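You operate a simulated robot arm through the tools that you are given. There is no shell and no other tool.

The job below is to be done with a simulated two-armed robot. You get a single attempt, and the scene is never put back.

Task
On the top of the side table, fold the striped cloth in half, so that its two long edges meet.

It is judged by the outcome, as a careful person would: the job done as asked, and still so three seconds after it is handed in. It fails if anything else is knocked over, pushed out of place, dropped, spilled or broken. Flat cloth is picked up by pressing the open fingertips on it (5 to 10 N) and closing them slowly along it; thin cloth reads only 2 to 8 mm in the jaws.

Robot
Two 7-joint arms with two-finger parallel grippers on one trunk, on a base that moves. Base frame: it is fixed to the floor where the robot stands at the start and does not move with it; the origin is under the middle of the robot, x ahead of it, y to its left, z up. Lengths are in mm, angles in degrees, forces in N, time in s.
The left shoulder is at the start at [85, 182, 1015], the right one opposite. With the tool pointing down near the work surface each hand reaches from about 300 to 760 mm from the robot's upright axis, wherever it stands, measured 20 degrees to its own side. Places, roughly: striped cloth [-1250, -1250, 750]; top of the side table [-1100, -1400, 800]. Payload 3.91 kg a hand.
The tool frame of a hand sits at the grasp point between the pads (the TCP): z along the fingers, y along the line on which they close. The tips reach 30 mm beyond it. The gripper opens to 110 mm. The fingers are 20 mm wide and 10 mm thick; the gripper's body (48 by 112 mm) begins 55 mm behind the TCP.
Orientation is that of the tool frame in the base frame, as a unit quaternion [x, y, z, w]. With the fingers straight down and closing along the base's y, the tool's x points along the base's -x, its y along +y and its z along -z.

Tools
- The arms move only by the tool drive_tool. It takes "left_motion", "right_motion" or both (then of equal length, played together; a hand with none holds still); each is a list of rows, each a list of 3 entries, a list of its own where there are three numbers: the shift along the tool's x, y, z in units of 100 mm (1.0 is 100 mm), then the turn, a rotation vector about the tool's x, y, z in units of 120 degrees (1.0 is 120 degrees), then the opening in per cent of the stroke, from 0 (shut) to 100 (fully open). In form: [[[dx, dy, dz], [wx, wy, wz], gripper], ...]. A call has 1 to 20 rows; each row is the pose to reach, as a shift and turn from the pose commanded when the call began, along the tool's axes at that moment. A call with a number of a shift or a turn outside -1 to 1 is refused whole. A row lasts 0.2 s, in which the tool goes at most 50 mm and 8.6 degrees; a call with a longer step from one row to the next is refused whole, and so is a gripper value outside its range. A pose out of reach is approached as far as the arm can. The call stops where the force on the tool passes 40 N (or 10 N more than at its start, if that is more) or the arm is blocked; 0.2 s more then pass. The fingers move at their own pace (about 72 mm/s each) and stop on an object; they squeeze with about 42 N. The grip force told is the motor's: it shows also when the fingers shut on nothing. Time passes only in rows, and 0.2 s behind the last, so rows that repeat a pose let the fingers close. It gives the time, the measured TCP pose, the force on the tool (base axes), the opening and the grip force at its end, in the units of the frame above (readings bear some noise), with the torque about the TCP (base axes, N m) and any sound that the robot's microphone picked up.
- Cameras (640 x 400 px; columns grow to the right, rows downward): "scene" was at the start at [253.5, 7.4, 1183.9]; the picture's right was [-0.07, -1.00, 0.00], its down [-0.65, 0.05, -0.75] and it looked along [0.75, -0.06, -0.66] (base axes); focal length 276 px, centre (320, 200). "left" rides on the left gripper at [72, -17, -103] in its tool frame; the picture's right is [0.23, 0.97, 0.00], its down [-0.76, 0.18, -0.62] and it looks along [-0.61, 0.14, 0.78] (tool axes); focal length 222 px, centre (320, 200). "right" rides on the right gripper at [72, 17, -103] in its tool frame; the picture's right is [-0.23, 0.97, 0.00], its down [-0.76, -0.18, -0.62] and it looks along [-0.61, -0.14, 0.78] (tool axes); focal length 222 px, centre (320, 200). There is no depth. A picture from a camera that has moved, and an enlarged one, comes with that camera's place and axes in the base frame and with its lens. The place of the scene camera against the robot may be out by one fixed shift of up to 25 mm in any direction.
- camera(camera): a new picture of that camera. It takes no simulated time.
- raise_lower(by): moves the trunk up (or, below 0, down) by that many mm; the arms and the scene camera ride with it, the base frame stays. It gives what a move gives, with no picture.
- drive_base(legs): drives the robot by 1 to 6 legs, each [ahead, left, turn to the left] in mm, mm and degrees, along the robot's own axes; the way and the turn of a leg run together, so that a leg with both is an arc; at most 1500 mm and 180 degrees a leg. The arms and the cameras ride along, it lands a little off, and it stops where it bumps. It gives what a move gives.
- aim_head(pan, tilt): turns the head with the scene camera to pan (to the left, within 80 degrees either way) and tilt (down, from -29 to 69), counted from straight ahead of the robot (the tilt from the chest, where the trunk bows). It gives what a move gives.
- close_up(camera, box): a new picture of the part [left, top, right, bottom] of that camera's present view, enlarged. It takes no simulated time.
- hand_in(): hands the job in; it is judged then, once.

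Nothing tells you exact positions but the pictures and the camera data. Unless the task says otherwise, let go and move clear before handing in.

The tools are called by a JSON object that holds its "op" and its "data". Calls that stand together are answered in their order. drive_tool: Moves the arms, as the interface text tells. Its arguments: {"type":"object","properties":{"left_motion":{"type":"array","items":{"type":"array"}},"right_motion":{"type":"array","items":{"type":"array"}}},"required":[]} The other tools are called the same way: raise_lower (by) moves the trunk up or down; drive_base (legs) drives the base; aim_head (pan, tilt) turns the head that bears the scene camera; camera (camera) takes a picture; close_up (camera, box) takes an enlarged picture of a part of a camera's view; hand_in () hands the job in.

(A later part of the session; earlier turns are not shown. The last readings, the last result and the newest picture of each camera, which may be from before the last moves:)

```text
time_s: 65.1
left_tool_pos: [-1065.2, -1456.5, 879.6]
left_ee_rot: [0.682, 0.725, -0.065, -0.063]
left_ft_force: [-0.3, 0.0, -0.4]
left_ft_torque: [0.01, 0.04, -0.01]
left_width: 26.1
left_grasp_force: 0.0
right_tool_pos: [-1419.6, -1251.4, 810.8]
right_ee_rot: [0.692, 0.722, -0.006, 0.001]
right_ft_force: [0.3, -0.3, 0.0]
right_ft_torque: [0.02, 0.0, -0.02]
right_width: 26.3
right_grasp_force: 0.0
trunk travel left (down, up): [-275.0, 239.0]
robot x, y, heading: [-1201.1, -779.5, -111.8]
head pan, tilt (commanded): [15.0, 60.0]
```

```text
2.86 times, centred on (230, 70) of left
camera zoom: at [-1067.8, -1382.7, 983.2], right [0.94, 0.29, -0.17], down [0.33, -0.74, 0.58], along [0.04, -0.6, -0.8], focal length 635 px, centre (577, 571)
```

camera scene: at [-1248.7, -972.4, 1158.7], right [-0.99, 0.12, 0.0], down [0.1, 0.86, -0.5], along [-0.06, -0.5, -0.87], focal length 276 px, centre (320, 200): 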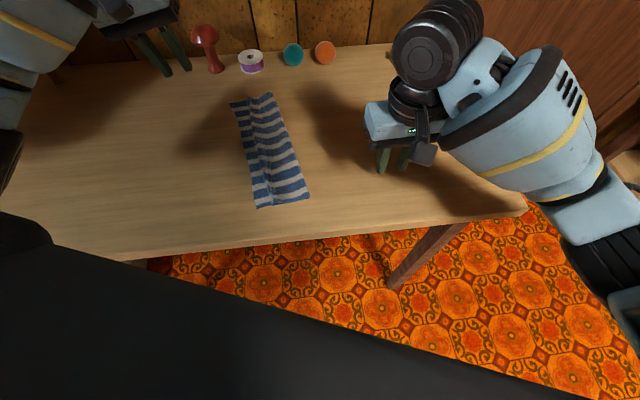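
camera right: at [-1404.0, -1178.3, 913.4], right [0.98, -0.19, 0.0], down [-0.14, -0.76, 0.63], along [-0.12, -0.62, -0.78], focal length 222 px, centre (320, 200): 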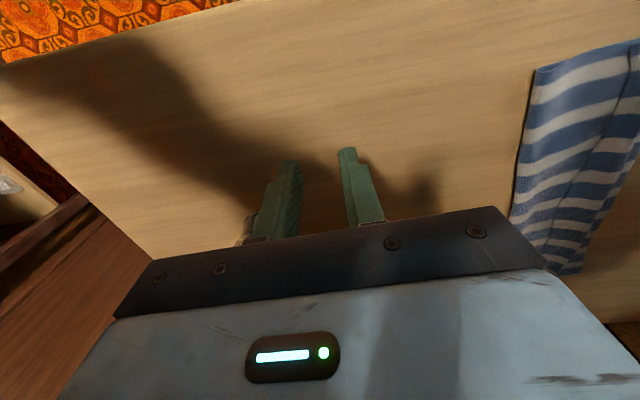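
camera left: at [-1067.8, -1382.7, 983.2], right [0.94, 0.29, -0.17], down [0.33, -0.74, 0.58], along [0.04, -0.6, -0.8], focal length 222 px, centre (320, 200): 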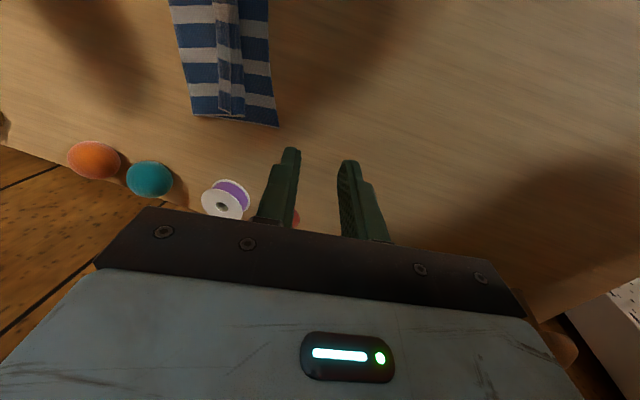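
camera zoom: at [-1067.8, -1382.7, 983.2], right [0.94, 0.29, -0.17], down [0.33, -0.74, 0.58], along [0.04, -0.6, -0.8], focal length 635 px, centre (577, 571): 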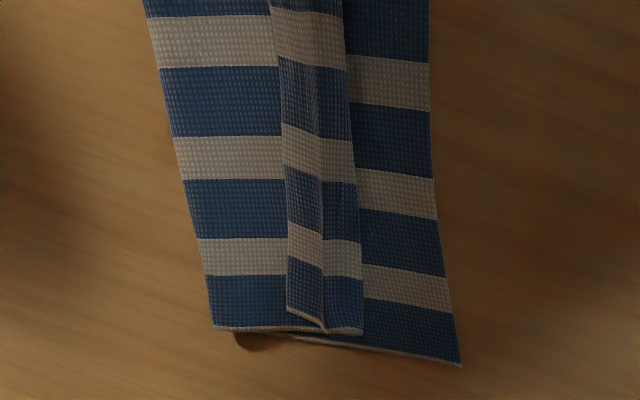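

The fold is good, but along the top edge a strip about 2-3 cm wide is turned back. I'll unroll it by placing the closed fingertips just inside the strip's free edge and opening them outward, holding the inner finger still; first I bring the left hand over the far end.

{"op": "drive_tool", "data": {"left_motion": [[[0, -0.25, 0], [-0.03, 0, -0.02], 0], [[0, -0.5, 0.05], [-0.06, 0, -0.045], 0], [[-0.02, -0.75, 0.1], [-0.085, 0, -0.064], 0], [[-0.03, -0.95, 0.15], [-0.085, 0, -0.064], 0], [[-0.03, -0.95, 0.15], [-0.085, 0, -0.064], 0]], "right_motion": [[[0, 0, -0.15], [0, 0, 0], 24], [[0, 0, -0.3], [0, 0, 0], 24], [[0, 0, -0.5], [0, 0, 0], 24], [[0, 0, -0.7], [0, 0, 0], 24], [[0, 0, -0.7], [0, 0, 0], 24]]}}

{"op": "camera", "data": {"camera": "left"}}

{"op": "camera", "data": {"camera": "scene"}}

```text
time_s: 66.3
left_tool_pos: [-1162.3, -1465.8, 882.0]
left_ee_rot: [0.634, 0.773, 0.004, -0.007]
left_ft_force: [-0.1, 0.0, 0.0]
left_ft_torque: [-0.01, 0.0, 0.03]
left_width: 0.0
left_grasp_force: 37.7
right_tool_pos: [-1418.3, -1252.0, 879.8]
right_ee_rot: [0.693, 0.721, -0.006, 0.002]
right_ft_force: [-0.3, 0.7, 0.9]
right_ft_torque: [-0.02, 0.02, 0.02]
right_width: 26.6
right_grasp_force: 0.0
trunk travel left (down, up): [-275.0, 239.0]
robot x, y, heading: [-1202.2, -776.8, -111.7]
head pan, tilt (commanded): [15.0, 60.0]
```

```text
taken
camera left: at [-1192.6, -1398.0, 985.5], right [0.91, 0.41, 0.0], down [0.33, -0.72, 0.61], along [0.25, -0.56, -0.79], focal length 222 px, centre (320, 200)
```

left: 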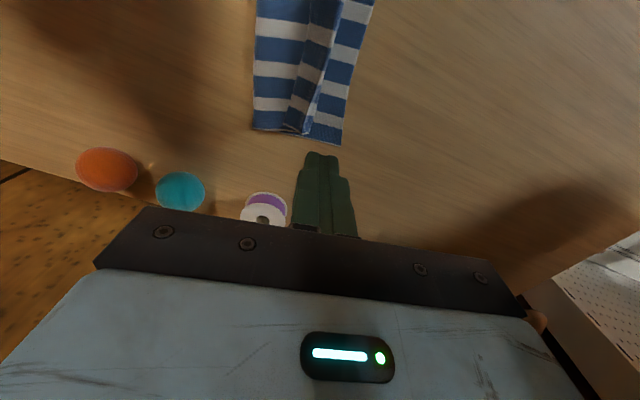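

```text
taken
camera scene: at [-1249.1, -972.4, 1158.7], right [-0.99, 0.12, 0.0], down [0.1, 0.86, -0.5], along [-0.06, -0.5, -0.87], focal length 276 px, centre (320, 200)
```

scene: 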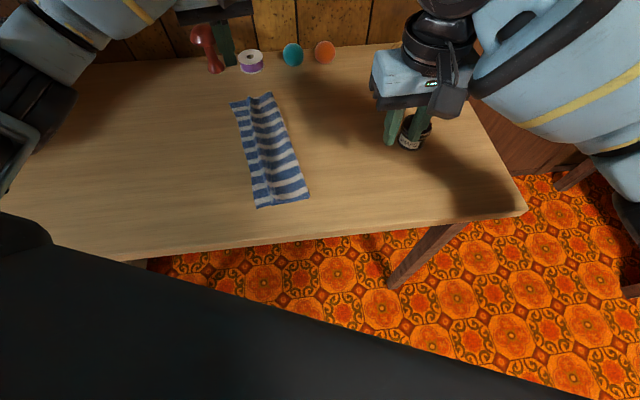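

The left hand is upright and aligned with the cloth. I enlarge its view to locate the rolled strip.

{"op": "close_up", "data": {"camera": "left", "box": [230, 0, 400, 160]}}

```text
2.50 times, centred on (315, 80) of left
camera zoom: at [-1192.6, -1398.0, 985.5], right [0.91, 0.41, 0.0], down [0.33, -0.72, 0.61], along [0.25, -0.56, -0.79], focal length 555 px, centre (332, 500)
```

zoom: 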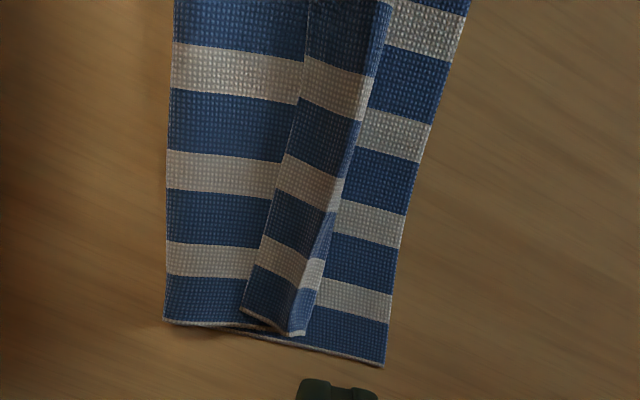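

I have the strip's free edge at about x -1195 near the far end. I place the closed left fingertips just inside it and lower to slightly above the cloth.

{"op": "drive_tool", "data": {"left_motion": [[[0.02, -0.2, 0.1], [0, 0, 0], 0], [[0.044, -0.45, 0.25], [0, 0, 0], 0], [[0.044, -0.45, 0.5], [0, 0, 0], 0], [[0.044, -0.45, 0.75], [0, 0, 0], 0], [[0.044, -0.45, 0.88], [0, 0, 0], 0], [[0.044, -0.45, 0.88], [0, 0, 0], 0]]}}

{"op": "close_up", "data": {"camera": "left", "box": [230, 40, 450, 220]}}

```text
time_s: 67.7
left_tool_pos: [-1208.4, -1470.3, 795.6]
left_ee_rot: [0.635, 0.773, 0.004, -0.006]
left_ft_force: [-0.3, 0.5, 0.5]
left_ft_torque: [0.0, 0.03, 0.01]
left_width: 0.3
left_grasp_force: 38.0
right_tool_pos: [-1417.9, -1251.4, 880.5]
right_ee_rot: [0.692, 0.722, -0.005, 0.002]
right_ft_force: [0.8, -0.2, 0.0]
right_ft_torque: [0.02, 0.03, 0.01]
right_width: 26.4
right_grasp_force: 0.0
trunk travel left (down, up): [-275.0, 239.0]
robot x, y, heading: [-1204.1, -776.6, -111.7]
head pan, tilt (commanded): [15.0, 60.0]
```

```text
2.22 times, centred on (340, 130) of left
camera zoom: at [-1238.7, -1401.4, 899.2], right [0.91, 0.41, 0.0], down [0.33, -0.72, 0.61], along [0.25, -0.56, -0.79], focal length 494 px, centre (276, 356)
```

zoom: 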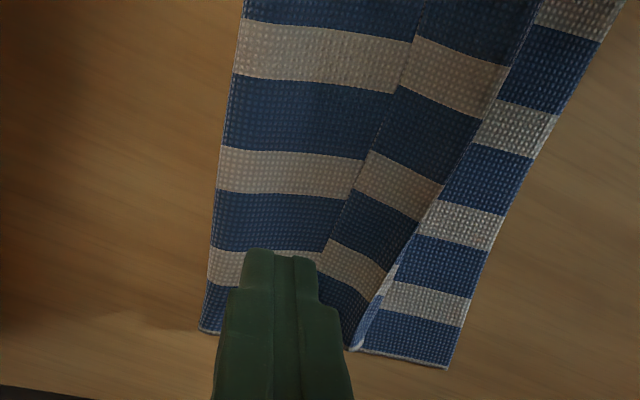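

The fingertips sit right beside the strip's free edge. I lower gently onto the main layer.

{"op": "drive_tool", "data": {"left_motion": [[[0, 0, 0.06], [0, 0, 0], 0], [[0, 0, 0.11], [0, 0, 0], 0], [[0, 0, 0.125], [0, 0, 0], 0], [[0, 0, 0.125], [0, 0, 0], 0]]}}

```text
time_s: 68.7
left_tool_pos: [-1206.9, -1468.0, 782.1]
left_ee_rot: [0.634, 0.774, 0.004, -0.007]
left_ft_force: [-0.5, -0.7, 1.4]
left_ft_torque: [0.01, -0.01, 0.01]
left_width: 0.0
left_grasp_force: 37.6
right_tool_pos: [-1417.9, -1252.2, 881.5]
right_ee_rot: [0.692, 0.722, -0.006, 0.002]
right_ft_force: [-0.7, -0.7, 0.4]
right_ft_torque: [0.0, -0.05, 0.0]
right_width: 26.4
right_grasp_force: 0.1
trunk travel left (down, up): [-275.0, 239.0]
robot x, y, heading: [-1203.5, -778.1, -112.1]
head pan, tilt (commanded): [15.0, 60.0]
```

Light contact. I press slightly and open the fingers while shifting so that the inner finger holds the cloth and the outer finger sweeps the strip outward.

{"op": "drive_tool", "data": {"left_motion": [[[0, 0, 0.005], [0, 0, 0], 0], [[0, 0.022, 0.005], [0, 0, 0], 4], [[0, 0.044, 0.005], [0, 0, 0], 8], [[0, 0.066, 0.005], [0, 0, 0], 12], [[0, 0.088, 0.005], [0, 0, 0], 16], [[0, 0.11, 0.005], [0, 0, 0], 20], [[0, 0.132, 0.005], [0, 0, 0], 24], [[0, 0.154, 0.005], [0, 0, 0], 28], [[0, 0.176, 0.005], [0, 0, 0], 32], [[0, 0.176, 0.005], [0, 0, 0], 32]]}}

{"op": "close_up", "data": {"camera": "left", "box": [200, 0, 460, 230]}}

```text
time_s: 70.9
left_tool_pos: [-1190.0, -1463.9, 781.8]
left_ee_rot: [0.634, 0.773, 0.003, -0.006]
left_ft_force: [-3.7, 0.1, 13.5]
left_ft_torque: [-0.05, 0.06, -0.03]
left_width: 31.4
left_grasp_force: 0.1
right_tool_pos: [-1418.2, -1251.2, 881.1]
right_ee_rot: [0.692, 0.722, -0.006, 0.002]
right_ft_force: [-0.5, 0.5, -0.5]
right_ft_torque: [0.02, 0.0, 0.01]
right_width: 26.5
right_grasp_force: 0.1
trunk travel left (down, up): [-275.0, 239.0]
robot x, y, heading: [-1200.7, -780.5, -111.8]
head pan, tilt (commanded): [15.0, 60.0]
```

```text
1.74 times, centred on (330, 115) of left
camera zoom: at [-1220.9, -1396.0, 885.4], right [0.91, 0.41, 0.0], down [0.33, -0.72, 0.61], along [0.25, -0.56, -0.79], focal length 386 px, centre (303, 348)
```

zoom: 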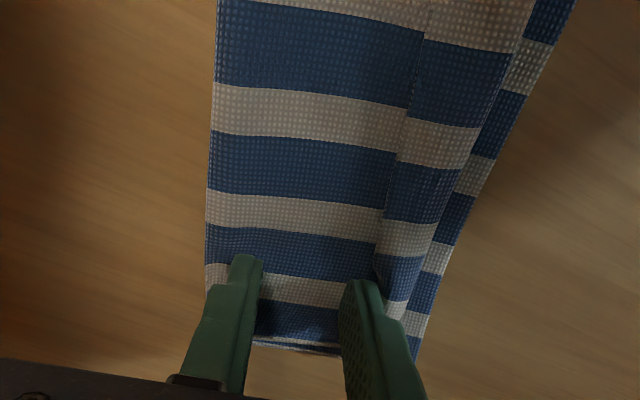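

The outer finger is pushing the strip and the layer outward. I ease the pressure a little and carry on opening.

{"op": "drive_tool", "data": {"left_motion": [[[0, 0, -0.008], [0, 0, 0], 32], [[0, 0.022, -0.008], [0, 0, 0], 36], [[0, 0.044, -0.008], [0, 0, 0], 40], [[0, 0.066, -0.008], [0, 0, 0], 44], [[0, 0.088, -0.008], [0, 0, 0], 48], [[0, 0.11, -0.008], [0, 0, 0], 52], [[0, 0.132, -0.008], [0, 0, 0], 56], [[0, 0.154, -0.008], [0, 0, 0], 60], [[0, 0.154, -0.008], [0, 0, 0], 60]]}}

{"op": "camera", "data": {"camera": "left"}}

{"op": "camera", "data": {"camera": "scene"}}

```text
time_s: 72.9
left_tool_pos: [-1174.0, -1461.2, 781.8]
left_ee_rot: [0.634, 0.773, 0.004, -0.006]
left_ft_force: [-1.5, 0.3, 7.8]
left_ft_torque: [0.03, -0.16, -0.01]
left_width: 64.4
left_grasp_force: 0.0
right_tool_pos: [-1418.0, -1251.3, 880.3]
right_ee_rot: [0.693, 0.721, -0.006, 0.002]
right_ft_force: [-0.1, 0.3, 0.8]
right_ft_torque: [0.05, 0.01, 0.0]
right_width: 26.5
right_grasp_force: 0.2
trunk travel left (down, up): [-275.0, 239.0]
robot x, y, heading: [-1205.6, -779.7, -111.8]
head pan, tilt (commanded): [15.0, 60.0]
```

```text
taken
camera left: at [-1205.2, -1393.3, 885.6], right [0.91, 0.41, 0.0], down [0.33, -0.72, 0.61], along [0.25, -0.56, -0.79], focal length 222 px, centre (320, 200)
```

left: 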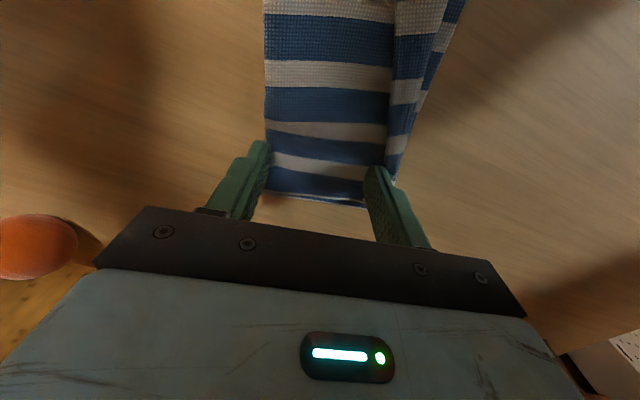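

```text
taken
camera scene: at [-1249.5, -971.7, 1158.8], right [-0.99, 0.12, 0.0], down [0.1, 0.86, -0.5], along [-0.06, -0.5, -0.87], focal length 276 px, centre (320, 200)
```

scene: 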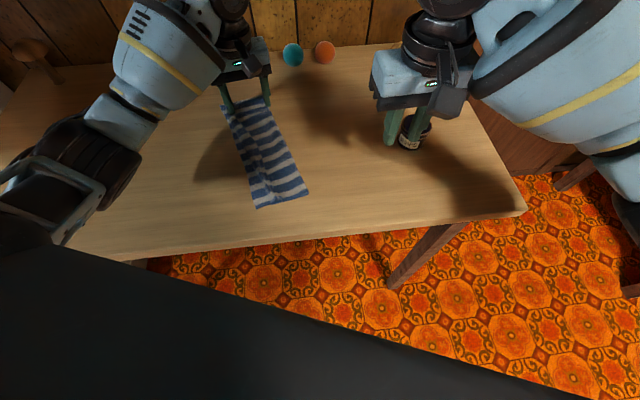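

The strip is being pushed but the cloth slides along too. I lift the hand straight up to see what has changed.

{"op": "drive_tool", "data": {"left_motion": [[[0, 0, -0.1], [0, 0, 0], 60], [[0, 0, -0.3], [0, 0, 0], 60], [[0, 0, -0.6], [0, 0, 0], 60], [[0, 0, -0.9], [0, 0, 0], 40], [[0, 0, -0.9], [0, 0, 0], 24]]}}

{"op": "close_up", "data": {"camera": "left", "box": [200, 0, 460, 190]}}

{"op": "close_up", "data": {"camera": "scene", "box": [200, 80, 340, 220]}}

```text
time_s: 74.1
left_tool_pos: [-1174.6, -1461.7, 870.4]
left_ee_rot: [0.634, 0.774, 0.005, -0.006]
left_ft_force: [0.0, -0.2, -0.4]
left_ft_torque: [-0.02, -0.01, -0.01]
left_width: 26.3
left_grasp_force: 0.0
right_tool_pos: [-1417.7, -1251.3, 879.3]
right_ee_rot: [0.692, 0.722, -0.006, 0.001]
right_ft_force: [0.0, 0.7, 0.2]
right_ft_torque: [0.0, 0.0, -0.01]
right_width: 26.1
right_grasp_force: 0.0
trunk travel left (down, up): [-275.0, 239.0]
robot x, y, heading: [-1199.8, -775.7, -112.1]
head pan, tilt (commanded): [15.0, 60.0]
```

```text
2.11 times, centred on (330, 95) of left
camera zoom: at [-1204.7, -1394.0, 974.6], right [0.91, 0.41, 0.0], down [0.33, -0.72, 0.61], along [0.25, -0.56, -0.79], focal length 468 px, centre (299, 421)
```

zoom: 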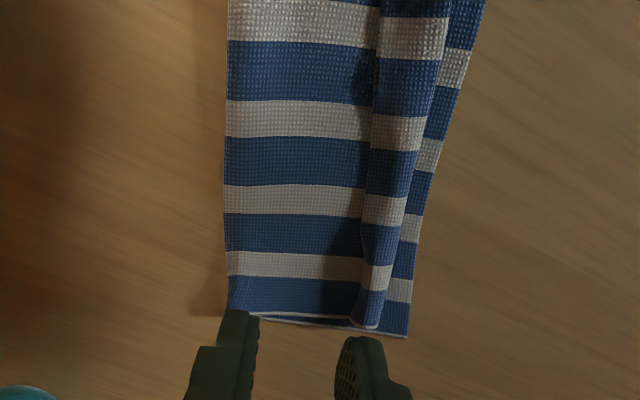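

```text
2.86 times, centred on (270, 150) of scene
camera zoom: at [-1249.2, -972.5, 1158.7], right [-0.99, 0.12, 0.0], down [0.1, 0.86, -0.5], along [-0.06, -0.5, -0.87], focal length 789 px, centre (463, 343)
```

zoom: 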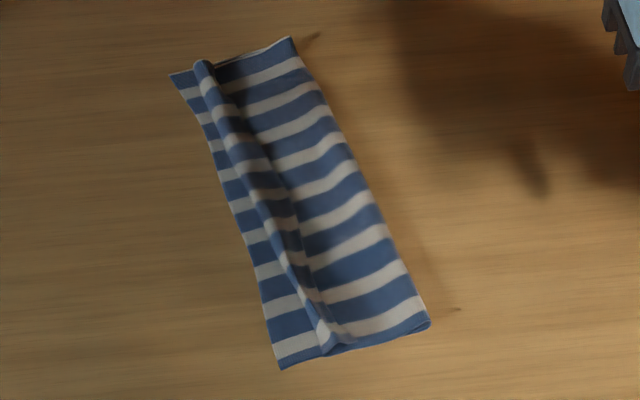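

The strip is narrower but still rolled, and the cloth has turned somewhat. My next idea: pinch the top layer just inside the rolled strip, lift it a few centimetres so the strip drops open by its own weight, and lay it back. First I bring the right hand over the near part to measure it.

{"op": "drive_tool", "data": {"right_motion": [[[0, 0.3, 0], [0, 0, -0.03], 16], [[0, 0.6, 0], [0, 0, -0.065], 16], [[0, 0.95, 0], [0, 0, -0.097], 16], [[0, 0.95, 0], [0, 0, -0.097], 16]]}}

{"op": "close_up", "data": {"camera": "right", "box": [300, 0, 560, 220]}}

{"op": "camera", "data": {"camera": "scene"}}

```text
time_s: 75.1
left_tool_pos: [-1174.8, -1461.8, 871.4]
left_ee_rot: [0.635, 0.773, 0.005, -0.006]
left_ft_force: [0.1, -0.3, -0.4]
left_ft_torque: [0.0, -0.01, -0.01]
left_width: 26.6
left_grasp_force: 0.0
right_tool_pos: [-1323.4, -1247.8, 879.5]
right_ee_rot: [0.615, 0.789, -0.005, 0.001]
right_ft_force: [-0.1, -0.4, -0.3]
right_ft_torque: [0.01, 0.01, 0.03]
right_width: 17.5
right_grasp_force: 0.1
trunk travel left (down, up): [-275.0, 239.0]
robot x, y, heading: [-1200.2, -778.5, -111.9]
head pan, tilt (commanded): [15.0, 60.0]
```

```text
1.82 times, centred on (430, 110) of right
camera zoom: at [-1323.1, -1172.4, 983.1], right [1.0, 0.02, 0.0], down [0.02, -0.78, 0.63], along [0.01, -0.63, -0.78], focal length 404 px, centre (120, 364)
```

zoom: 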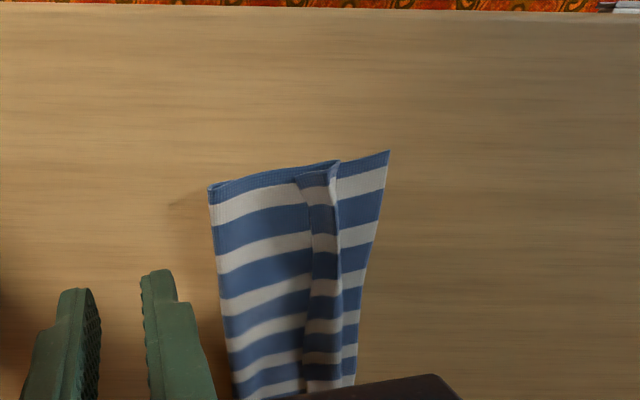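

```text
taken
camera scene: at [-1249.7, -972.3, 1158.7], right [-0.99, 0.12, 0.0], down [0.1, 0.86, -0.5], along [-0.06, -0.5, -0.87], focal length 276 px, centre (320, 200)
```

scene: 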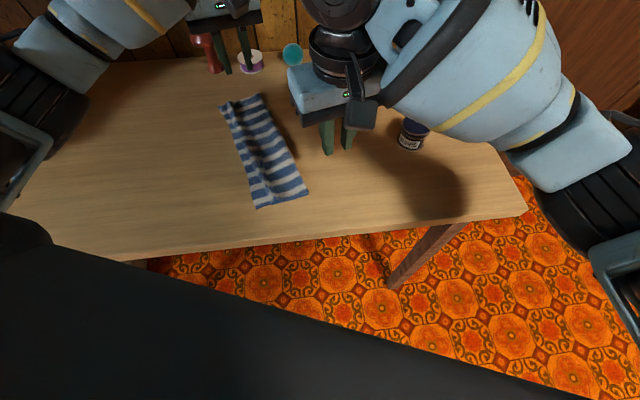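

I have the layout of fold, rolled strip and lower edge. I place the left hand over the top layer just inside the rolled strip near the far end, gap about 18 mm, and come down.

{"op": "drive_tool", "data": {"left_motion": [[[0.08, 0.03, 0.1], [0, 0, -0.035], 16], [[0.148, 0.063, 0.3], [0, 0, -0.071], 16], [[0.148, 0.063, 0.55], [0, 0, -0.071], 16], [[0.148, 0.063, 0.75], [0, 0, -0.071], 16], [[0.148, 0.063, 0.75], [0, 0, -0.071], 16]]}}

{"op": "close_up", "data": {"camera": "left", "box": [200, 30, 460, 220]}}

```text
time_s: 76.3
left_tool_pos: [-1171.6, -1445.2, 797.5]
left_ee_rot: [0.576, 0.818, 0.005, -0.006]
left_ft_force: [0.3, -0.2, 1.3]
left_ft_torque: [-0.01, 0.02, -0.01]
left_width: 17.7
left_grasp_force: 0.1
right_tool_pos: [-1322.8, -1248.6, 879.3]
right_ee_rot: [0.615, 0.789, -0.005, 0.002]
right_ft_force: [0.5, 0.4, 0.0]
right_ft_torque: [-0.03, -0.04, 0.02]
right_width: 17.6
right_grasp_force: 0.1
trunk travel left (down, up): [-275.0, 239.0]
robot x, y, heading: [-1200.6, -777.4, -111.9]
head pan, tilt (commanded): [15.0, 60.0]
```

```text
2.11 times, centred on (330, 125) of left
camera zoom: at [-1211.2, -1383.8, 900.3], right [0.84, 0.54, 0.0], down [0.43, -0.67, 0.61], along [0.34, -0.51, -0.79], focal length 468 px, centre (299, 358)
```

zoom: 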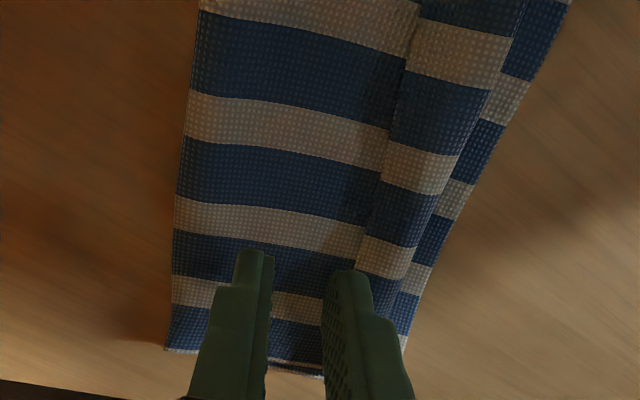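

The outer finger sits right beside the strip. I lower to contact with a light press.

{"op": "drive_tool", "data": {"left_motion": [[[0, 0, 0.07], [0, 0, 0], 16], [[0, 0, 0.13], [0, 0, 0], 16], [[0, 0, 0.145], [0, 0, 0], 16], [[0, 0, 0.145], [0, 0, 0], 16]]}}

```text
time_s: 77.3
left_tool_pos: [-1171.3, -1446.7, 782.2]
left_ee_rot: [0.575, 0.818, 0.006, -0.006]
left_ft_force: [0.3, 0.2, 0.2]
left_ft_torque: [-0.02, 0.02, -0.02]
left_width: 17.8
left_grasp_force: 0.1
right_tool_pos: [-1323.1, -1248.1, 879.9]
right_ee_rot: [0.615, 0.788, -0.005, 0.001]
right_ft_force: [1.3, -1.7, 0.4]
right_ft_torque: [0.04, -0.01, 0.02]
right_width: 17.7
right_grasp_force: 0.0
trunk travel left (down, up): [-275.0, 239.0]
robot x, y, heading: [-1203.0, -781.1, -111.7]
head pan, tilt (commanded): [15.0, 60.0]
```

{"op": "drive_tool", "data": {"left_motion": [[[0, 0, 0.008], [0, 0, 0], 16], [[0, 0, 0.014], [0, 0, 0], 16], [[0, 0, 0.014], [0, 0, 0], 16]]}}

```text
time_s: 78.1
left_tool_pos: [-1171.6, -1446.1, 780.9]
left_ee_rot: [0.575, 0.818, 0.004, -0.006]
left_ft_force: [-0.8, -1.2, 7.1]
left_ft_torque: [-0.08, 0.05, -0.03]
left_width: 17.5
left_grasp_force: 0.0
right_tool_pos: [-1322.8, -1248.0, 879.0]
right_ee_rot: [0.615, 0.789, -0.006, 0.001]
right_ft_force: [0.6, 0.4, 0.2]
right_ft_torque: [-0.05, 0.0, 0.03]
right_width: 17.7
right_grasp_force: 0.0
trunk travel left (down, up): [-275.0, 239.0]
robot x, y, heading: [-1203.0, -779.8, -111.7]
head pan, tilt (commanded): [15.0, 60.0]
```

Pressing with about 7 N, I close slowly, keeping the inner finger in place, to gather only the top layer.

{"op": "drive_tool", "data": {"left_motion": [[[0, -0.011, -0.002], [0, 0, 0], 14], [[0, -0.022, -0.002], [0, 0, 0], 12], [[0, -0.033, -0.002], [0, 0, 0], 10], [[0, -0.044, -0.002], [0, 0, 0], 8], [[0, -0.055, -0.002], [0, 0, 0], 6], [[0, -0.066, -0.002], [0, 0, 0], 4], [[0, -0.077, -0.002], [0, 0, 0], 2], [[0, -0.085, -0.002], [0, 0, 0], 0], [[0, -0.085, -0.002], [0, 0, 0], 0], [[0, -0.085, -0.002], [0, 0, 0], 0]]}}

{"op": "close_up", "data": {"camera": "left", "box": [200, 0, 460, 220]}}

```text
time_s: 80.3
left_tool_pos: [-1178.7, -1447.7, 782.2]
left_ee_rot: [0.575, 0.818, 0.004, -0.006]
left_ft_force: [1.1, 1.2, 7.4]
left_ft_torque: [0.01, -0.07, 0.02]
left_width: 0.0
left_grasp_force: 37.5
right_tool_pos: [-1322.9, -1247.4, 878.9]
right_ee_rot: [0.615, 0.789, -0.006, 0.001]
right_ft_force: [0.9, 0.0, 0.0]
right_ft_torque: [0.0, 0.02, 0.01]
right_width: 17.5
right_grasp_force: 0.1
trunk travel left (down, up): [-275.0, 239.0]
robot x, y, heading: [-1202.0, -777.3, -111.7]
head pan, tilt (commanded): [15.0, 60.0]
```

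```text
1.82 times, centred on (330, 110) of left
camera zoom: at [-1220.4, -1385.6, 885.5], right [0.84, 0.54, 0.0], down [0.43, -0.67, 0.61], along [0.34, -0.51, -0.79], focal length 404 px, centre (302, 364)
```

zoom: 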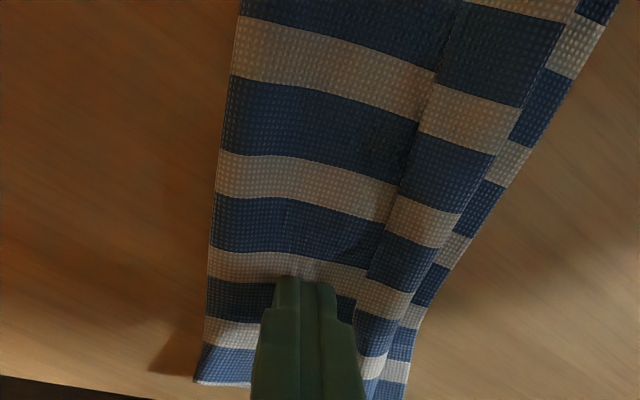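

The jaws shut on nothing there, so the doubled layer does not gather with so small a gap. I'll return to sweeping the strip open, but tilted 5 degrees so only the inner finger presses (as an anchor) while the outer finger moves slightly above the cloth.

{"op": "drive_tool", "data": {"left_motion": [[[0, 0, -0.05], [0, 0, 0], 0], [[0, 0.06, -0.05], [-0.021, 0, 0], 0], [[0, 0.12, -0.05], [-0.042, 0, 0], 0], [[0, 0.12, -0.02], [-0.042, 0, 0], 0], [[0, 0.12, -0.02], [-0.042, 0, 0], 0]]}}

{"op": "close_up", "data": {"camera": "left", "box": [200, 0, 460, 220]}}

```text
time_s: 81.5
left_tool_pos: [-1168.0, -1442.9, 783.7]
left_ee_rot: [0.575, 0.817, 0.041, 0.02]
left_ft_force: [0.0, 0.3, 0.7]
left_ft_torque: [0.01, -0.04, -0.01]
left_width: 0.0
left_grasp_force: 37.7
right_tool_pos: [-1322.5, -1249.5, 880.1]
right_ee_rot: [0.615, 0.788, -0.006, 0.002]
right_ft_force: [0.3, -0.4, 0.0]
right_ft_torque: [-0.01, 0.0, 0.01]
right_width: 17.7
right_grasp_force: 0.1
trunk travel left (down, up): [-275.0, 239.0]
robot x, y, heading: [-1199.7, -781.7, -111.3]
head pan, tilt (commanded): [15.0, 60.0]
```

```text
1.82 times, centred on (330, 110) of left
camera zoom: at [-1217.0, -1384.8, 885.2], right [0.84, 0.54, 0.09], down [0.38, -0.68, 0.62], along [0.4, -0.49, -0.78], focal length 404 px, centre (302, 364)
```

zoom: 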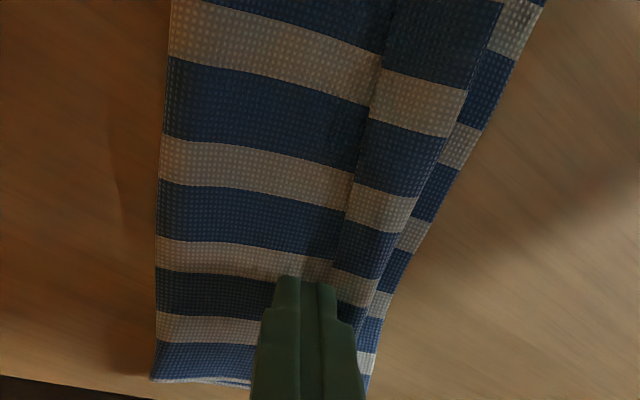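

The outer finger is at the strip's free edge. I press the inner finger down as an anchor.

{"op": "drive_tool", "data": {"left_motion": [[[0, 0, 0.015], [0, 0, 0], 0], [[0, 0, 0.025], [0, 0, 0], 0], [[0, 0, 0.03], [0, 0, 0], 0], [[0, 0, 0.03], [0, 0, 0], 0]]}}

```text
time_s: 82.5
left_tool_pos: [-1168.7, -1445.5, 781.8]
left_ee_rot: [0.575, 0.817, 0.04, 0.02]
left_ft_force: [-1.4, 0.7, 13.9]
left_ft_torque: [0.01, 0.1, -0.04]
left_width: 0.1
left_grasp_force: 37.7
right_tool_pos: [-1324.3, -1247.9, 880.1]
right_ee_rot: [0.615, 0.788, -0.005, 0.002]
right_ft_force: [0.0, 0.7, -0.4]
right_ft_torque: [-0.04, 0.0, 0.01]
right_width: 17.7
right_grasp_force: 0.0
trunk travel left (down, up): [-275.0, 239.0]
robot x, y, heading: [-1204.8, -777.4, -111.9]
head pan, tilt (commanded): [15.0, 60.0]
```

The anchor finger presses with about 14 N. I now open slowly so that only the outer finger travels outward against the strip.

{"op": "drive_tool", "data": {"left_motion": [[[0, 0.022, 0], [0, 0, 0], 4], [[0, 0.044, 0], [0, 0, 0], 8], [[0, 0.066, 0], [0, 0, 0], 12], [[0, 0.088, 0], [0, 0, 0], 16], [[0, 0.11, 0], [0, 0, 0], 20], [[0, 0.132, 0], [0, 0, 0], 24], [[0, 0.132, 0], [0, 0, 0], 24]]}}

{"op": "close_up", "data": {"camera": "left", "box": [200, 0, 460, 220]}}

```text
time_s: 84.1
left_tool_pos: [-1154.6, -1439.0, 782.3]
left_ee_rot: [0.574, 0.818, 0.04, 0.02]
left_ft_force: [1.9, -3.4, 22.7]
left_ft_torque: [-0.35, 0.29, 0.08]
left_width: 25.0
left_grasp_force: 0.1
right_tool_pos: [-1322.3, -1246.5, 880.1]
right_ee_rot: [0.615, 0.789, -0.006, 0.002]
right_ft_force: [-0.3, 0.1, -0.5]
right_ft_torque: [0.0, 0.01, 0.01]
right_width: 17.7
right_grasp_force: 0.0
trunk travel left (down, up): [-275.0, 239.0]
robot x, y, heading: [-1201.9, -775.3, -112.0]
head pan, tilt (commanded): [15.0, 60.0]
```

```text
1.82 times, centred on (330, 110) of left
camera zoom: at [-1204.6, -1379.9, 884.9], right [0.84, 0.54, 0.09], down [0.38, -0.68, 0.63], along [0.4, -0.49, -0.77], focal length 404 px, centre (302, 364)
```

zoom: 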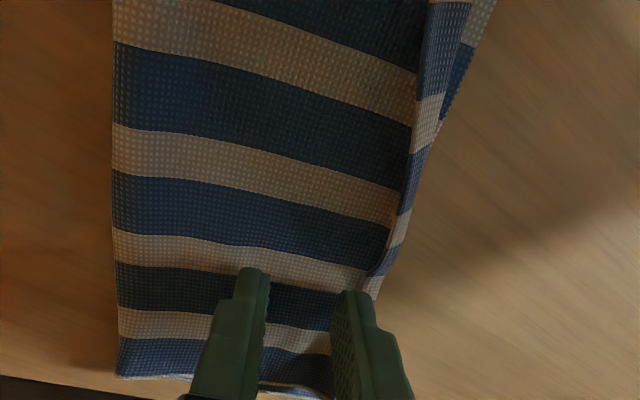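

The strip is now standing nearly upright against the outer finger. I continue the sweep.

{"op": "drive_tool", "data": {"left_motion": [[[0, 0.022, 0], [0, 0, 0], 28], [[0, 0.044, 0], [0, 0, 0], 32], [[0, 0.066, 0], [0, 0, 0], 36], [[0, 0.088, 0], [0, 0, 0], 40], [[0, 0.11, 0], [0, 0, 0], 44], [[0, 0.132, 0], [0, 0, 0], 48], [[0, 0.132, 0], [0, 0, 0], 48]]}}

{"op": "close_up", "data": {"camera": "left", "box": [200, 0, 460, 220]}}

```text
time_s: 85.7
left_tool_pos: [-1142.9, -1434.4, 784.4]
left_ee_rot: [0.574, 0.817, 0.04, 0.02]
left_ft_force: [3.4, -4.4, 24.8]
left_ft_torque: [-0.47, 0.62, 0.18]
left_width: 51.0
left_grasp_force: 0.0
right_tool_pos: [-1322.7, -1246.0, 878.9]
right_ee_rot: [0.615, 0.789, -0.005, 0.003]
right_ft_force: [-0.2, -0.2, 0.4]
right_ft_torque: [0.03, 0.01, 0.02]
right_width: 17.6
right_grasp_force: 0.0
trunk travel left (down, up): [-275.0, 239.0]
robot x, y, heading: [-1198.6, -780.0, -111.7]
head pan, tilt (commanded): [15.0, 60.0]
```

```text
1.82 times, centred on (330, 110) of left
camera zoom: at [-1192.9, -1375.3, 885.9], right [0.84, 0.54, 0.09], down [0.38, -0.68, 0.63], along [0.4, -0.49, -0.77], focal length 404 px, centre (302, 364)
```

zoom: 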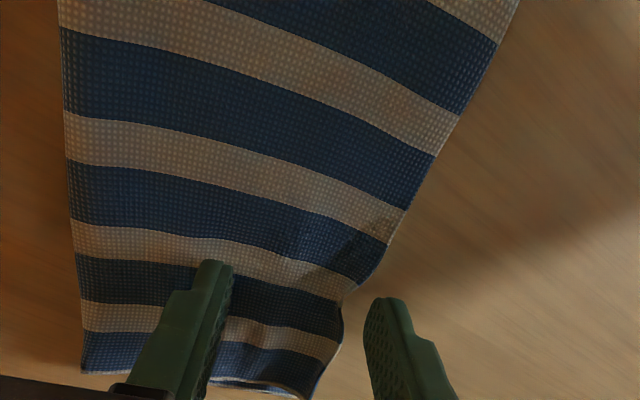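

The strip has flipped out flat along the far part. I lift the hand straight up and look.

{"op": "drive_tool", "data": {"left_motion": [[[0, 0, -0.1], [0, 0, 0], 48], [[0, 0, -0.3], [0, 0, 0], 48], [[0, 0, -0.6], [0, 0, 0], 48], [[0, 0, -0.9], [0, 0, 0], 30], [[0, 0.2, -0.95], [0, 0, 0], 16]]}}

{"op": "close_up", "data": {"camera": "scene", "box": [180, 80, 340, 220]}}

{"op": "camera", "data": {"camera": "left"}}

{"op": "close_up", "data": {"camera": "right", "box": [300, 0, 560, 220]}}

```text
time_s: 86.9
left_tool_pos: [-1129.8, -1433.7, 879.0]
left_ee_rot: [0.575, 0.817, 0.041, 0.019]
left_ft_force: [0.4, 0.0, 0.4]
left_ft_torque: [0.0, 0.0, 0.0]
left_width: 17.7
left_grasp_force: 0.0
right_tool_pos: [-1322.2, -1247.5, 879.8]
right_ee_rot: [0.615, 0.788, -0.006, 0.001]
right_ft_force: [0.4, -0.4, 0.1]
right_ft_torque: [-0.02, 0.02, 0.0]
right_width: 17.3
right_grasp_force: 0.1
trunk travel left (down, up): [-275.0, 239.0]
robot x, y, heading: [-1199.4, -778.9, -111.7]
head pan, tilt (commanded): [15.0, 60.0]
```

```text
2.86 times, centred on (260, 150) of scene
camera zoom: at [-1248.6, -972.2, 1158.8], right [-0.99, 0.12, 0.0], down [0.1, 0.86, -0.5], along [-0.06, -0.5, -0.87], focal length 789 px, centre (491, 343)
```

zoom: 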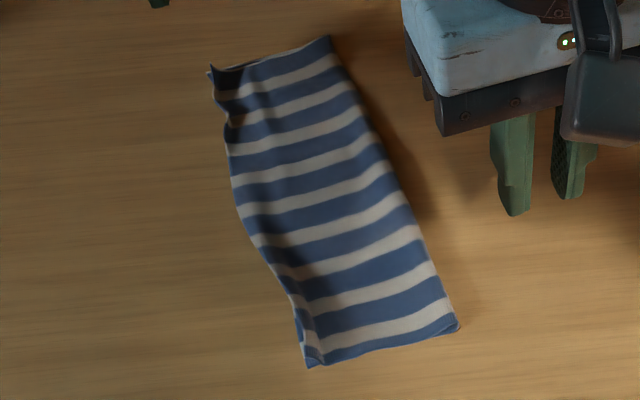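

```text
taken
camera left: at [-1179.3, -1373.9, 980.2], right [0.84, 0.54, 0.09], down [0.38, -0.68, 0.62], along [0.4, -0.49, -0.78], focal length 222 px, centre (320, 200)
```

left: 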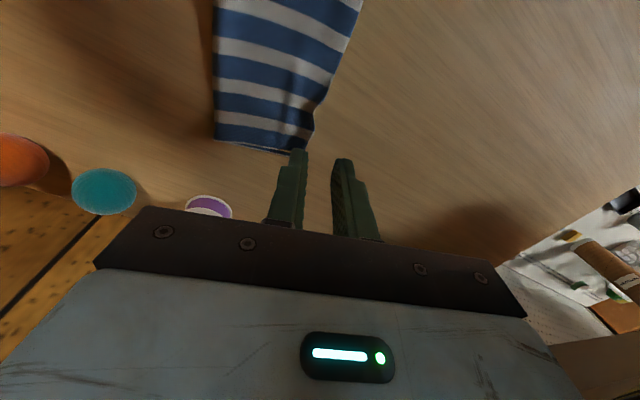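

```text
1.82 times, centred on (430, 110) of right
camera zoom: at [-1322.3, -1172.3, 983.2], right [1.0, 0.02, -0.01], down [0.02, -0.78, 0.63], along [0.01, -0.63, -0.78], focal length 404 px, centre (120, 364)
```

zoom: 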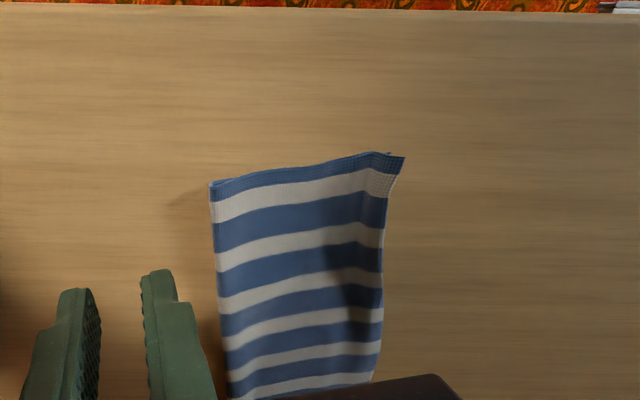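

The strip has unrolled along the whole length and the cloth is now folded in half with edges close together. I zoom in on both ends to check alignment.

{"op": "close_up", "data": {"camera": "scene", "box": [210, 85, 290, 135]}}

{"op": "close_up", "data": {"camera": "scene", "box": [230, 160, 330, 215]}}

{"op": "close_up", "data": {"camera": "left", "box": [190, 0, 390, 170]}}

{"op": "close_up", "data": {"camera": "right", "box": [350, 60, 500, 170]}}

```text
8.00 times, centred on (250, 110) of scene
camera zoom: at [-1248.6, -972.2, 1158.8], right [-0.99, 0.12, 0.0], down [0.1, 0.86, -0.5], along [-0.06, -0.5, -0.87], focal length 2208 px, centre (880, 920)
```

zoom: 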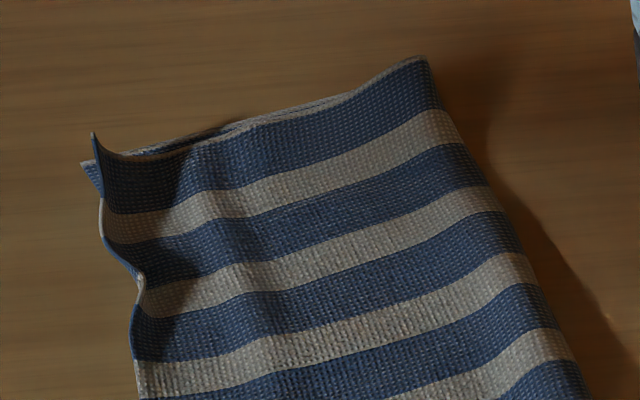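

```text
6.40 times, centred on (280, 188) of scene
camera zoom: at [-1248.6, -972.2, 1158.8], right [-0.99, 0.12, 0.0], down [0.1, 0.86, -0.5], along [-0.06, -0.5, -0.87], focal length 1767 px, centre (576, 280)
```

zoom: 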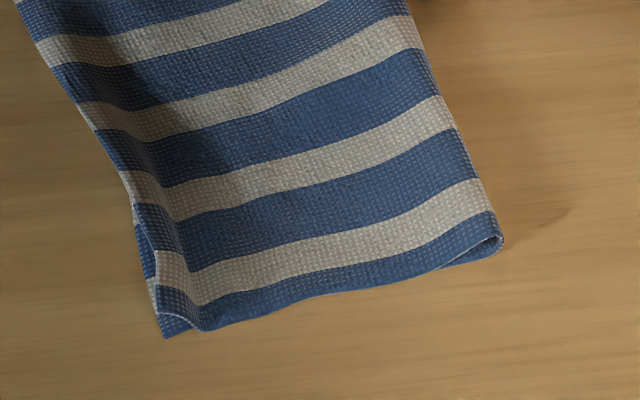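

```text
2.35 times, centred on (290, 85) of left
camera zoom: at [-1179.3, -1373.9, 980.2], right [0.84, 0.54, 0.09], down [0.38, -0.68, 0.62], along [0.4, -0.49, -0.78], focal length 523 px, centre (391, 471)
```

zoom: 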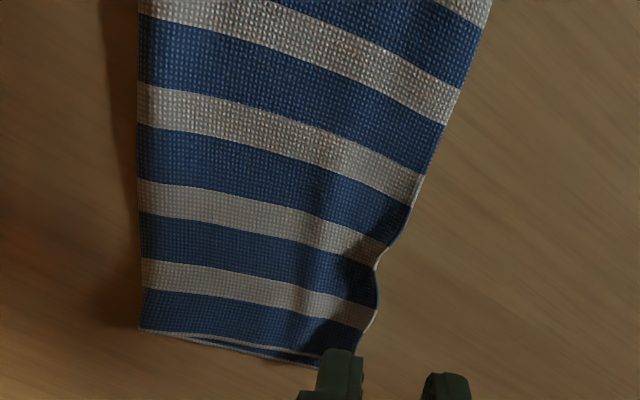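

```text
3.64 times, centred on (425, 115) of right
camera zoom: at [-1322.3, -1172.3, 983.2], right [1.0, 0.02, -0.01], down [0.02, -0.78, 0.63], along [0.01, -0.63, -0.78], focal length 808 px, centre (-62, 509)
```

zoom: 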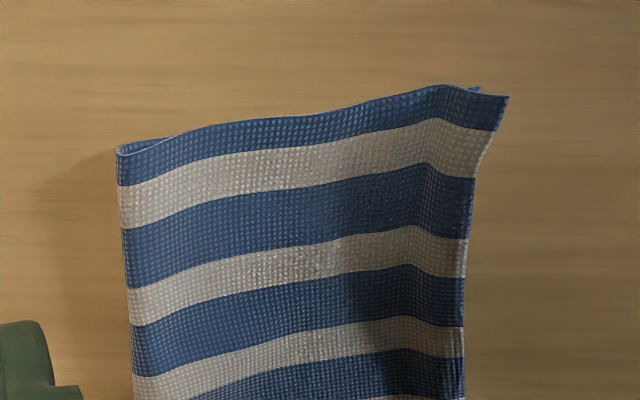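

The edges now lie close together, though the near and far corners of the top layer still stand up a little. I swing the left hand round to look at the meeting edges from the +x side.

{"op": "drive_tool", "data": {"left_motion": [[[0, 0.3, 0], [0.02, 0, 0.06], 16], [[-0.1, 0.6, 0], [0.042, 0, 0.12], 16], [[-0.2, 0.9, 0], [0.042, 0, 0.18], 16], [[-0.2, 1.0, 0], [0.042, 0, 0.24], 16], [[-0.2, 1.0, 0], [0.042, 0, 0.3], 16], [[-0.2, 1.0, 0], [0.042, 0, 0.36], 16], [[-0.2, 1.0, 0], [0.042, 0, 0.42], 16], [[-0.2, 1.0, 0], [0.042, 0, 0.48], 16], [[-0.2, 1.0, 0], [0.042, 0, 0.54], 16], [[-0.2, 1.0, 0], [0.042, 0, 0.6], 16], [[-0.2, 1.0, 0], [0.042, 0, 0.6], 16]]}}

{"op": "camera", "data": {"camera": "left"}}

{"op": "camera", "data": {"camera": "scene"}}

```text
time_s: 89.3
left_tool_pos: [-1032.8, -1417.9, 887.4]
left_ee_rot: [0.945, 0.324, 0.011, -0.033]
left_ft_force: [-1.3, 0.4, -0.3]
left_ft_torque: [-0.02, 0.01, -0.05]
left_width: 17.3
left_grasp_force: 0.1
right_tool_pos: [-1322.6, -1247.2, 880.1]
right_ee_rot: [0.616, 0.788, -0.006, 0.002]
right_ft_force: [0.1, 0.3, 0.6]
right_ft_torque: [0.02, 0.0, -0.03]
right_width: 17.7
right_grasp_force: 0.0
trunk travel left (down, up): [-275.0, 239.0]
robot x, y, heading: [-1202.6, -780.9, -111.7]
head pan, tilt (commanded): [15.0, 60.0]
```

```text
taken
camera left: at [-985.4, -1366.2, 994.0], right [0.78, -0.63, -0.04], down [-0.49, -0.65, 0.58], along [-0.39, -0.43, -0.81], focal length 222 px, centre (320, 200)
```

left: 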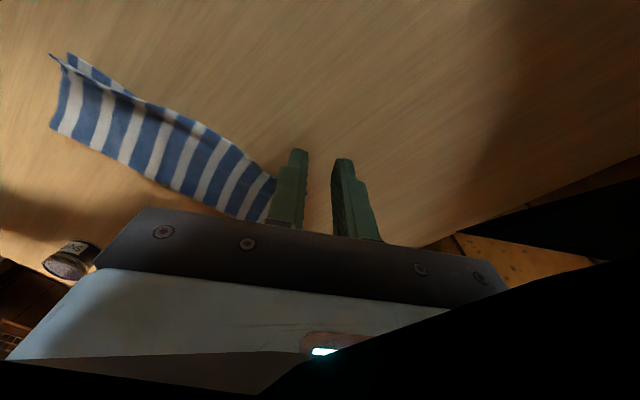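

```text
taken
camera scene: at [-1249.2, -972.3, 1158.7], right [-0.99, 0.12, 0.0], down [0.1, 0.86, -0.5], along [-0.06, -0.5, -0.87], focal length 276 px, centre (320, 200)
```

scene: 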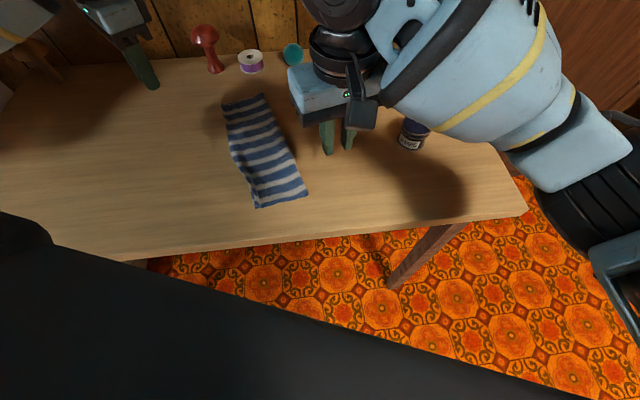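

{"op": "close_up", "data": {"camera": "left", "box": [30, 30, 300, 230]}}

```text
2.00 times, centred on (165, 130) of left
camera zoom: at [-985.4, -1366.2, 994.0], right [0.78, -0.63, -0.04], down [-0.49, -0.65, 0.58], along [-0.39, -0.43, -0.81], focal length 444 px, centre (630, 340)
```

zoom: 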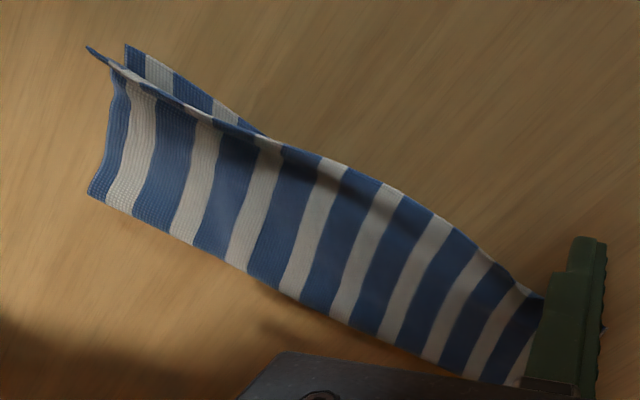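

From this side I see the far two-thirds meeting well; at the near end the top edge stands up short of the lower edge. I bring the right hand, closed and tilted 5 degrees, to repeat the outward sweep near that corner.

{"op": "drive_tool", "data": {"right_motion": [[[-0.05, 0.3, 0], [0, 0, 0], 0], [[-0.1, 0.6, 0], [-0.02, 0, 0], 0], [[-0.16, 0.95, 0.1], [-0.042, 0, 0], 0], [[-0.16, 0.95, 0.4], [-0.042, 0, 0], 0], [[-0.16, 0.95, 0.5], [-0.042, 0, 0], 0], [[-0.16, 0.95, 0.5], [-0.042, 0, 0], 0]]}}

{"op": "camera", "data": {"camera": "right"}}

```text
time_s: 90.7
left_tool_pos: [-1031.8, -1418.4, 888.1]
left_ee_rot: [0.945, 0.324, 0.011, -0.033]
left_ft_force: [0.0, -0.2, -0.8]
left_ft_torque: [-0.02, 0.03, 0.0]
left_width: 17.6
left_grasp_force: 0.1
right_tool_pos: [-1225.8, -1241.1, 827.9]
right_ee_rot: [0.614, 0.788, 0.029, 0.028]
right_ft_force: [0.7, -0.1, -0.7]
right_ft_torque: [0.0, 0.03, -0.02]
right_width: 0.0
right_grasp_force: 37.1
trunk travel left (down, up): [-275.0, 239.0]
robot x, y, heading: [-1205.4, -779.1, -111.6]
head pan, tilt (commanded): [15.0, 60.0]
```

```text
taken
camera right: at [-1235.1, -1167.1, 932.6], right [1.0, 0.02, 0.08], down [-0.04, -0.79, 0.61], along [0.07, -0.61, -0.79], focal length 222 px, centre (320, 200)
```

right: 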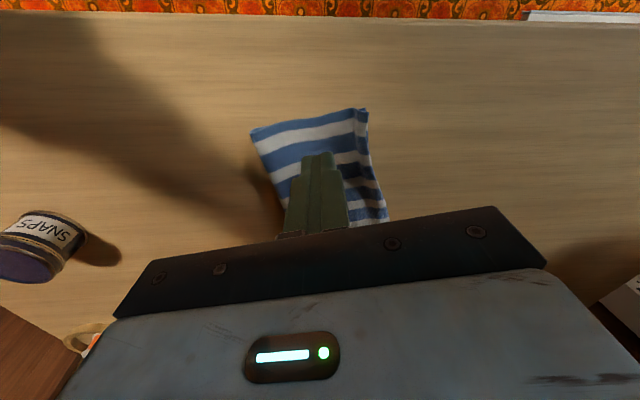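

I zoom in to see the standing edge relative to the fingers.

{"op": "close_up", "data": {"camera": "right", "box": [230, 90, 420, 235]}}

```text
2.76 times, centred on (325, 162) of right
camera zoom: at [-1235.1, -1167.1, 932.6], right [1.0, 0.02, 0.08], down [-0.04, -0.79, 0.61], along [0.07, -0.61, -0.79], focal length 613 px, centre (306, 303)
```

zoom: 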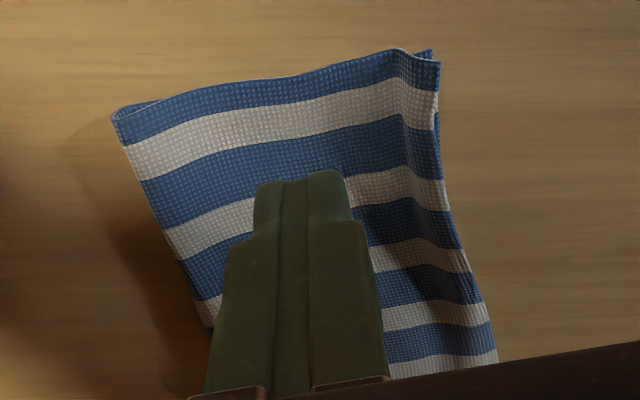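

I shift about 15 mm outward and lower until the inner finger touches.

{"op": "drive_tool", "data": {"right_motion": [[[0, 0.08, 0.1], [0, 0, 0], 0], [[0, 0.15, 0.25], [0, 0, 0], 0], [[0, 0.15, 0.38], [0, 0, 0], 0], [[0, 0.15, 0.44], [0, 0, 0], 0], [[0, 0.15, 0.44], [0, 0, 0], 0]]}}

```text
time_s: 91.9
left_tool_pos: [-1031.1, -1417.2, 886.9]
left_ee_rot: [0.946, 0.324, 0.011, -0.032]
left_ft_force: [0.1, 0.1, -0.8]
left_ft_torque: [0.01, -0.01, -0.02]
left_width: 17.7
left_grasp_force: 0.1
right_tool_pos: [-1208.4, -1235.9, 785.2]
right_ee_rot: [0.615, 0.788, 0.029, 0.028]
right_ft_force: [0.4, -0.4, 0.4]
right_ft_torque: [-0.01, -0.02, -0.03]
right_width: 0.0
right_grasp_force: 37.9
trunk travel left (down, up): [-275.0, 239.0]
robot x, y, heading: [-1200.2, -778.0, -112.0]
head pan, tilt (commanded): [15.0, 60.0]
```

{"op": "drive_tool", "data": {"right_motion": [[[0, 0, 0.02], [0, 0, 0], 0], [[0, 0, 0.035], [0, 0, 0], 0], [[0, 0, 0.045], [0, 0, 0], 0], [[0, 0, 0.045], [0, 0, 0], 0]]}}

{"op": "close_up", "data": {"camera": "right", "box": [230, 70, 420, 235]}}

```text
time_s: 92.9
left_tool_pos: [-1032.6, -1417.7, 888.9]
left_ee_rot: [0.945, 0.324, 0.011, -0.032]
left_ft_force: [1.1, 0.3, 0.0]
left_ft_torque: [0.03, 0.0, 0.0]
left_width: 17.5
left_grasp_force: 0.1
right_tool_pos: [-1207.4, -1236.6, 782.6]
right_ee_rot: [0.614, 0.788, 0.03, 0.029]
right_ft_force: [-3.0, -0.2, 16.5]
right_ft_torque: [0.09, 0.24, 0.04]
right_width: 0.0
right_grasp_force: 37.8
trunk travel left (down, up): [-275.0, 239.0]
robot x, y, heading: [-1203.7, -779.4, -112.0]
head pan, tilt (commanded): [15.0, 60.0]
```

```text
2.42 times, centred on (325, 152) of right
camera zoom: at [-1217.3, -1162.5, 887.4], right [1.0, 0.02, 0.08], down [-0.04, -0.79, 0.62], along [0.07, -0.62, -0.78], focal length 538 px, centre (308, 315)
```

zoom: 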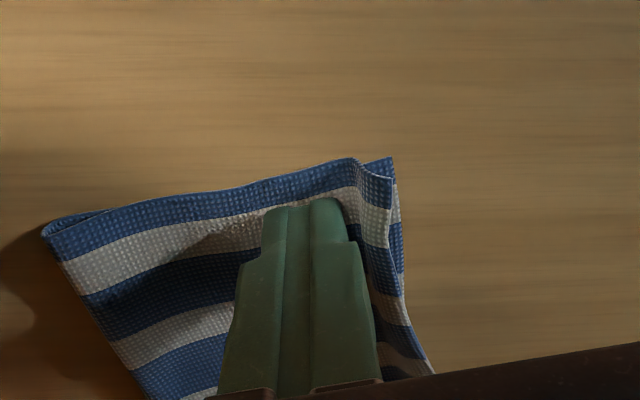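

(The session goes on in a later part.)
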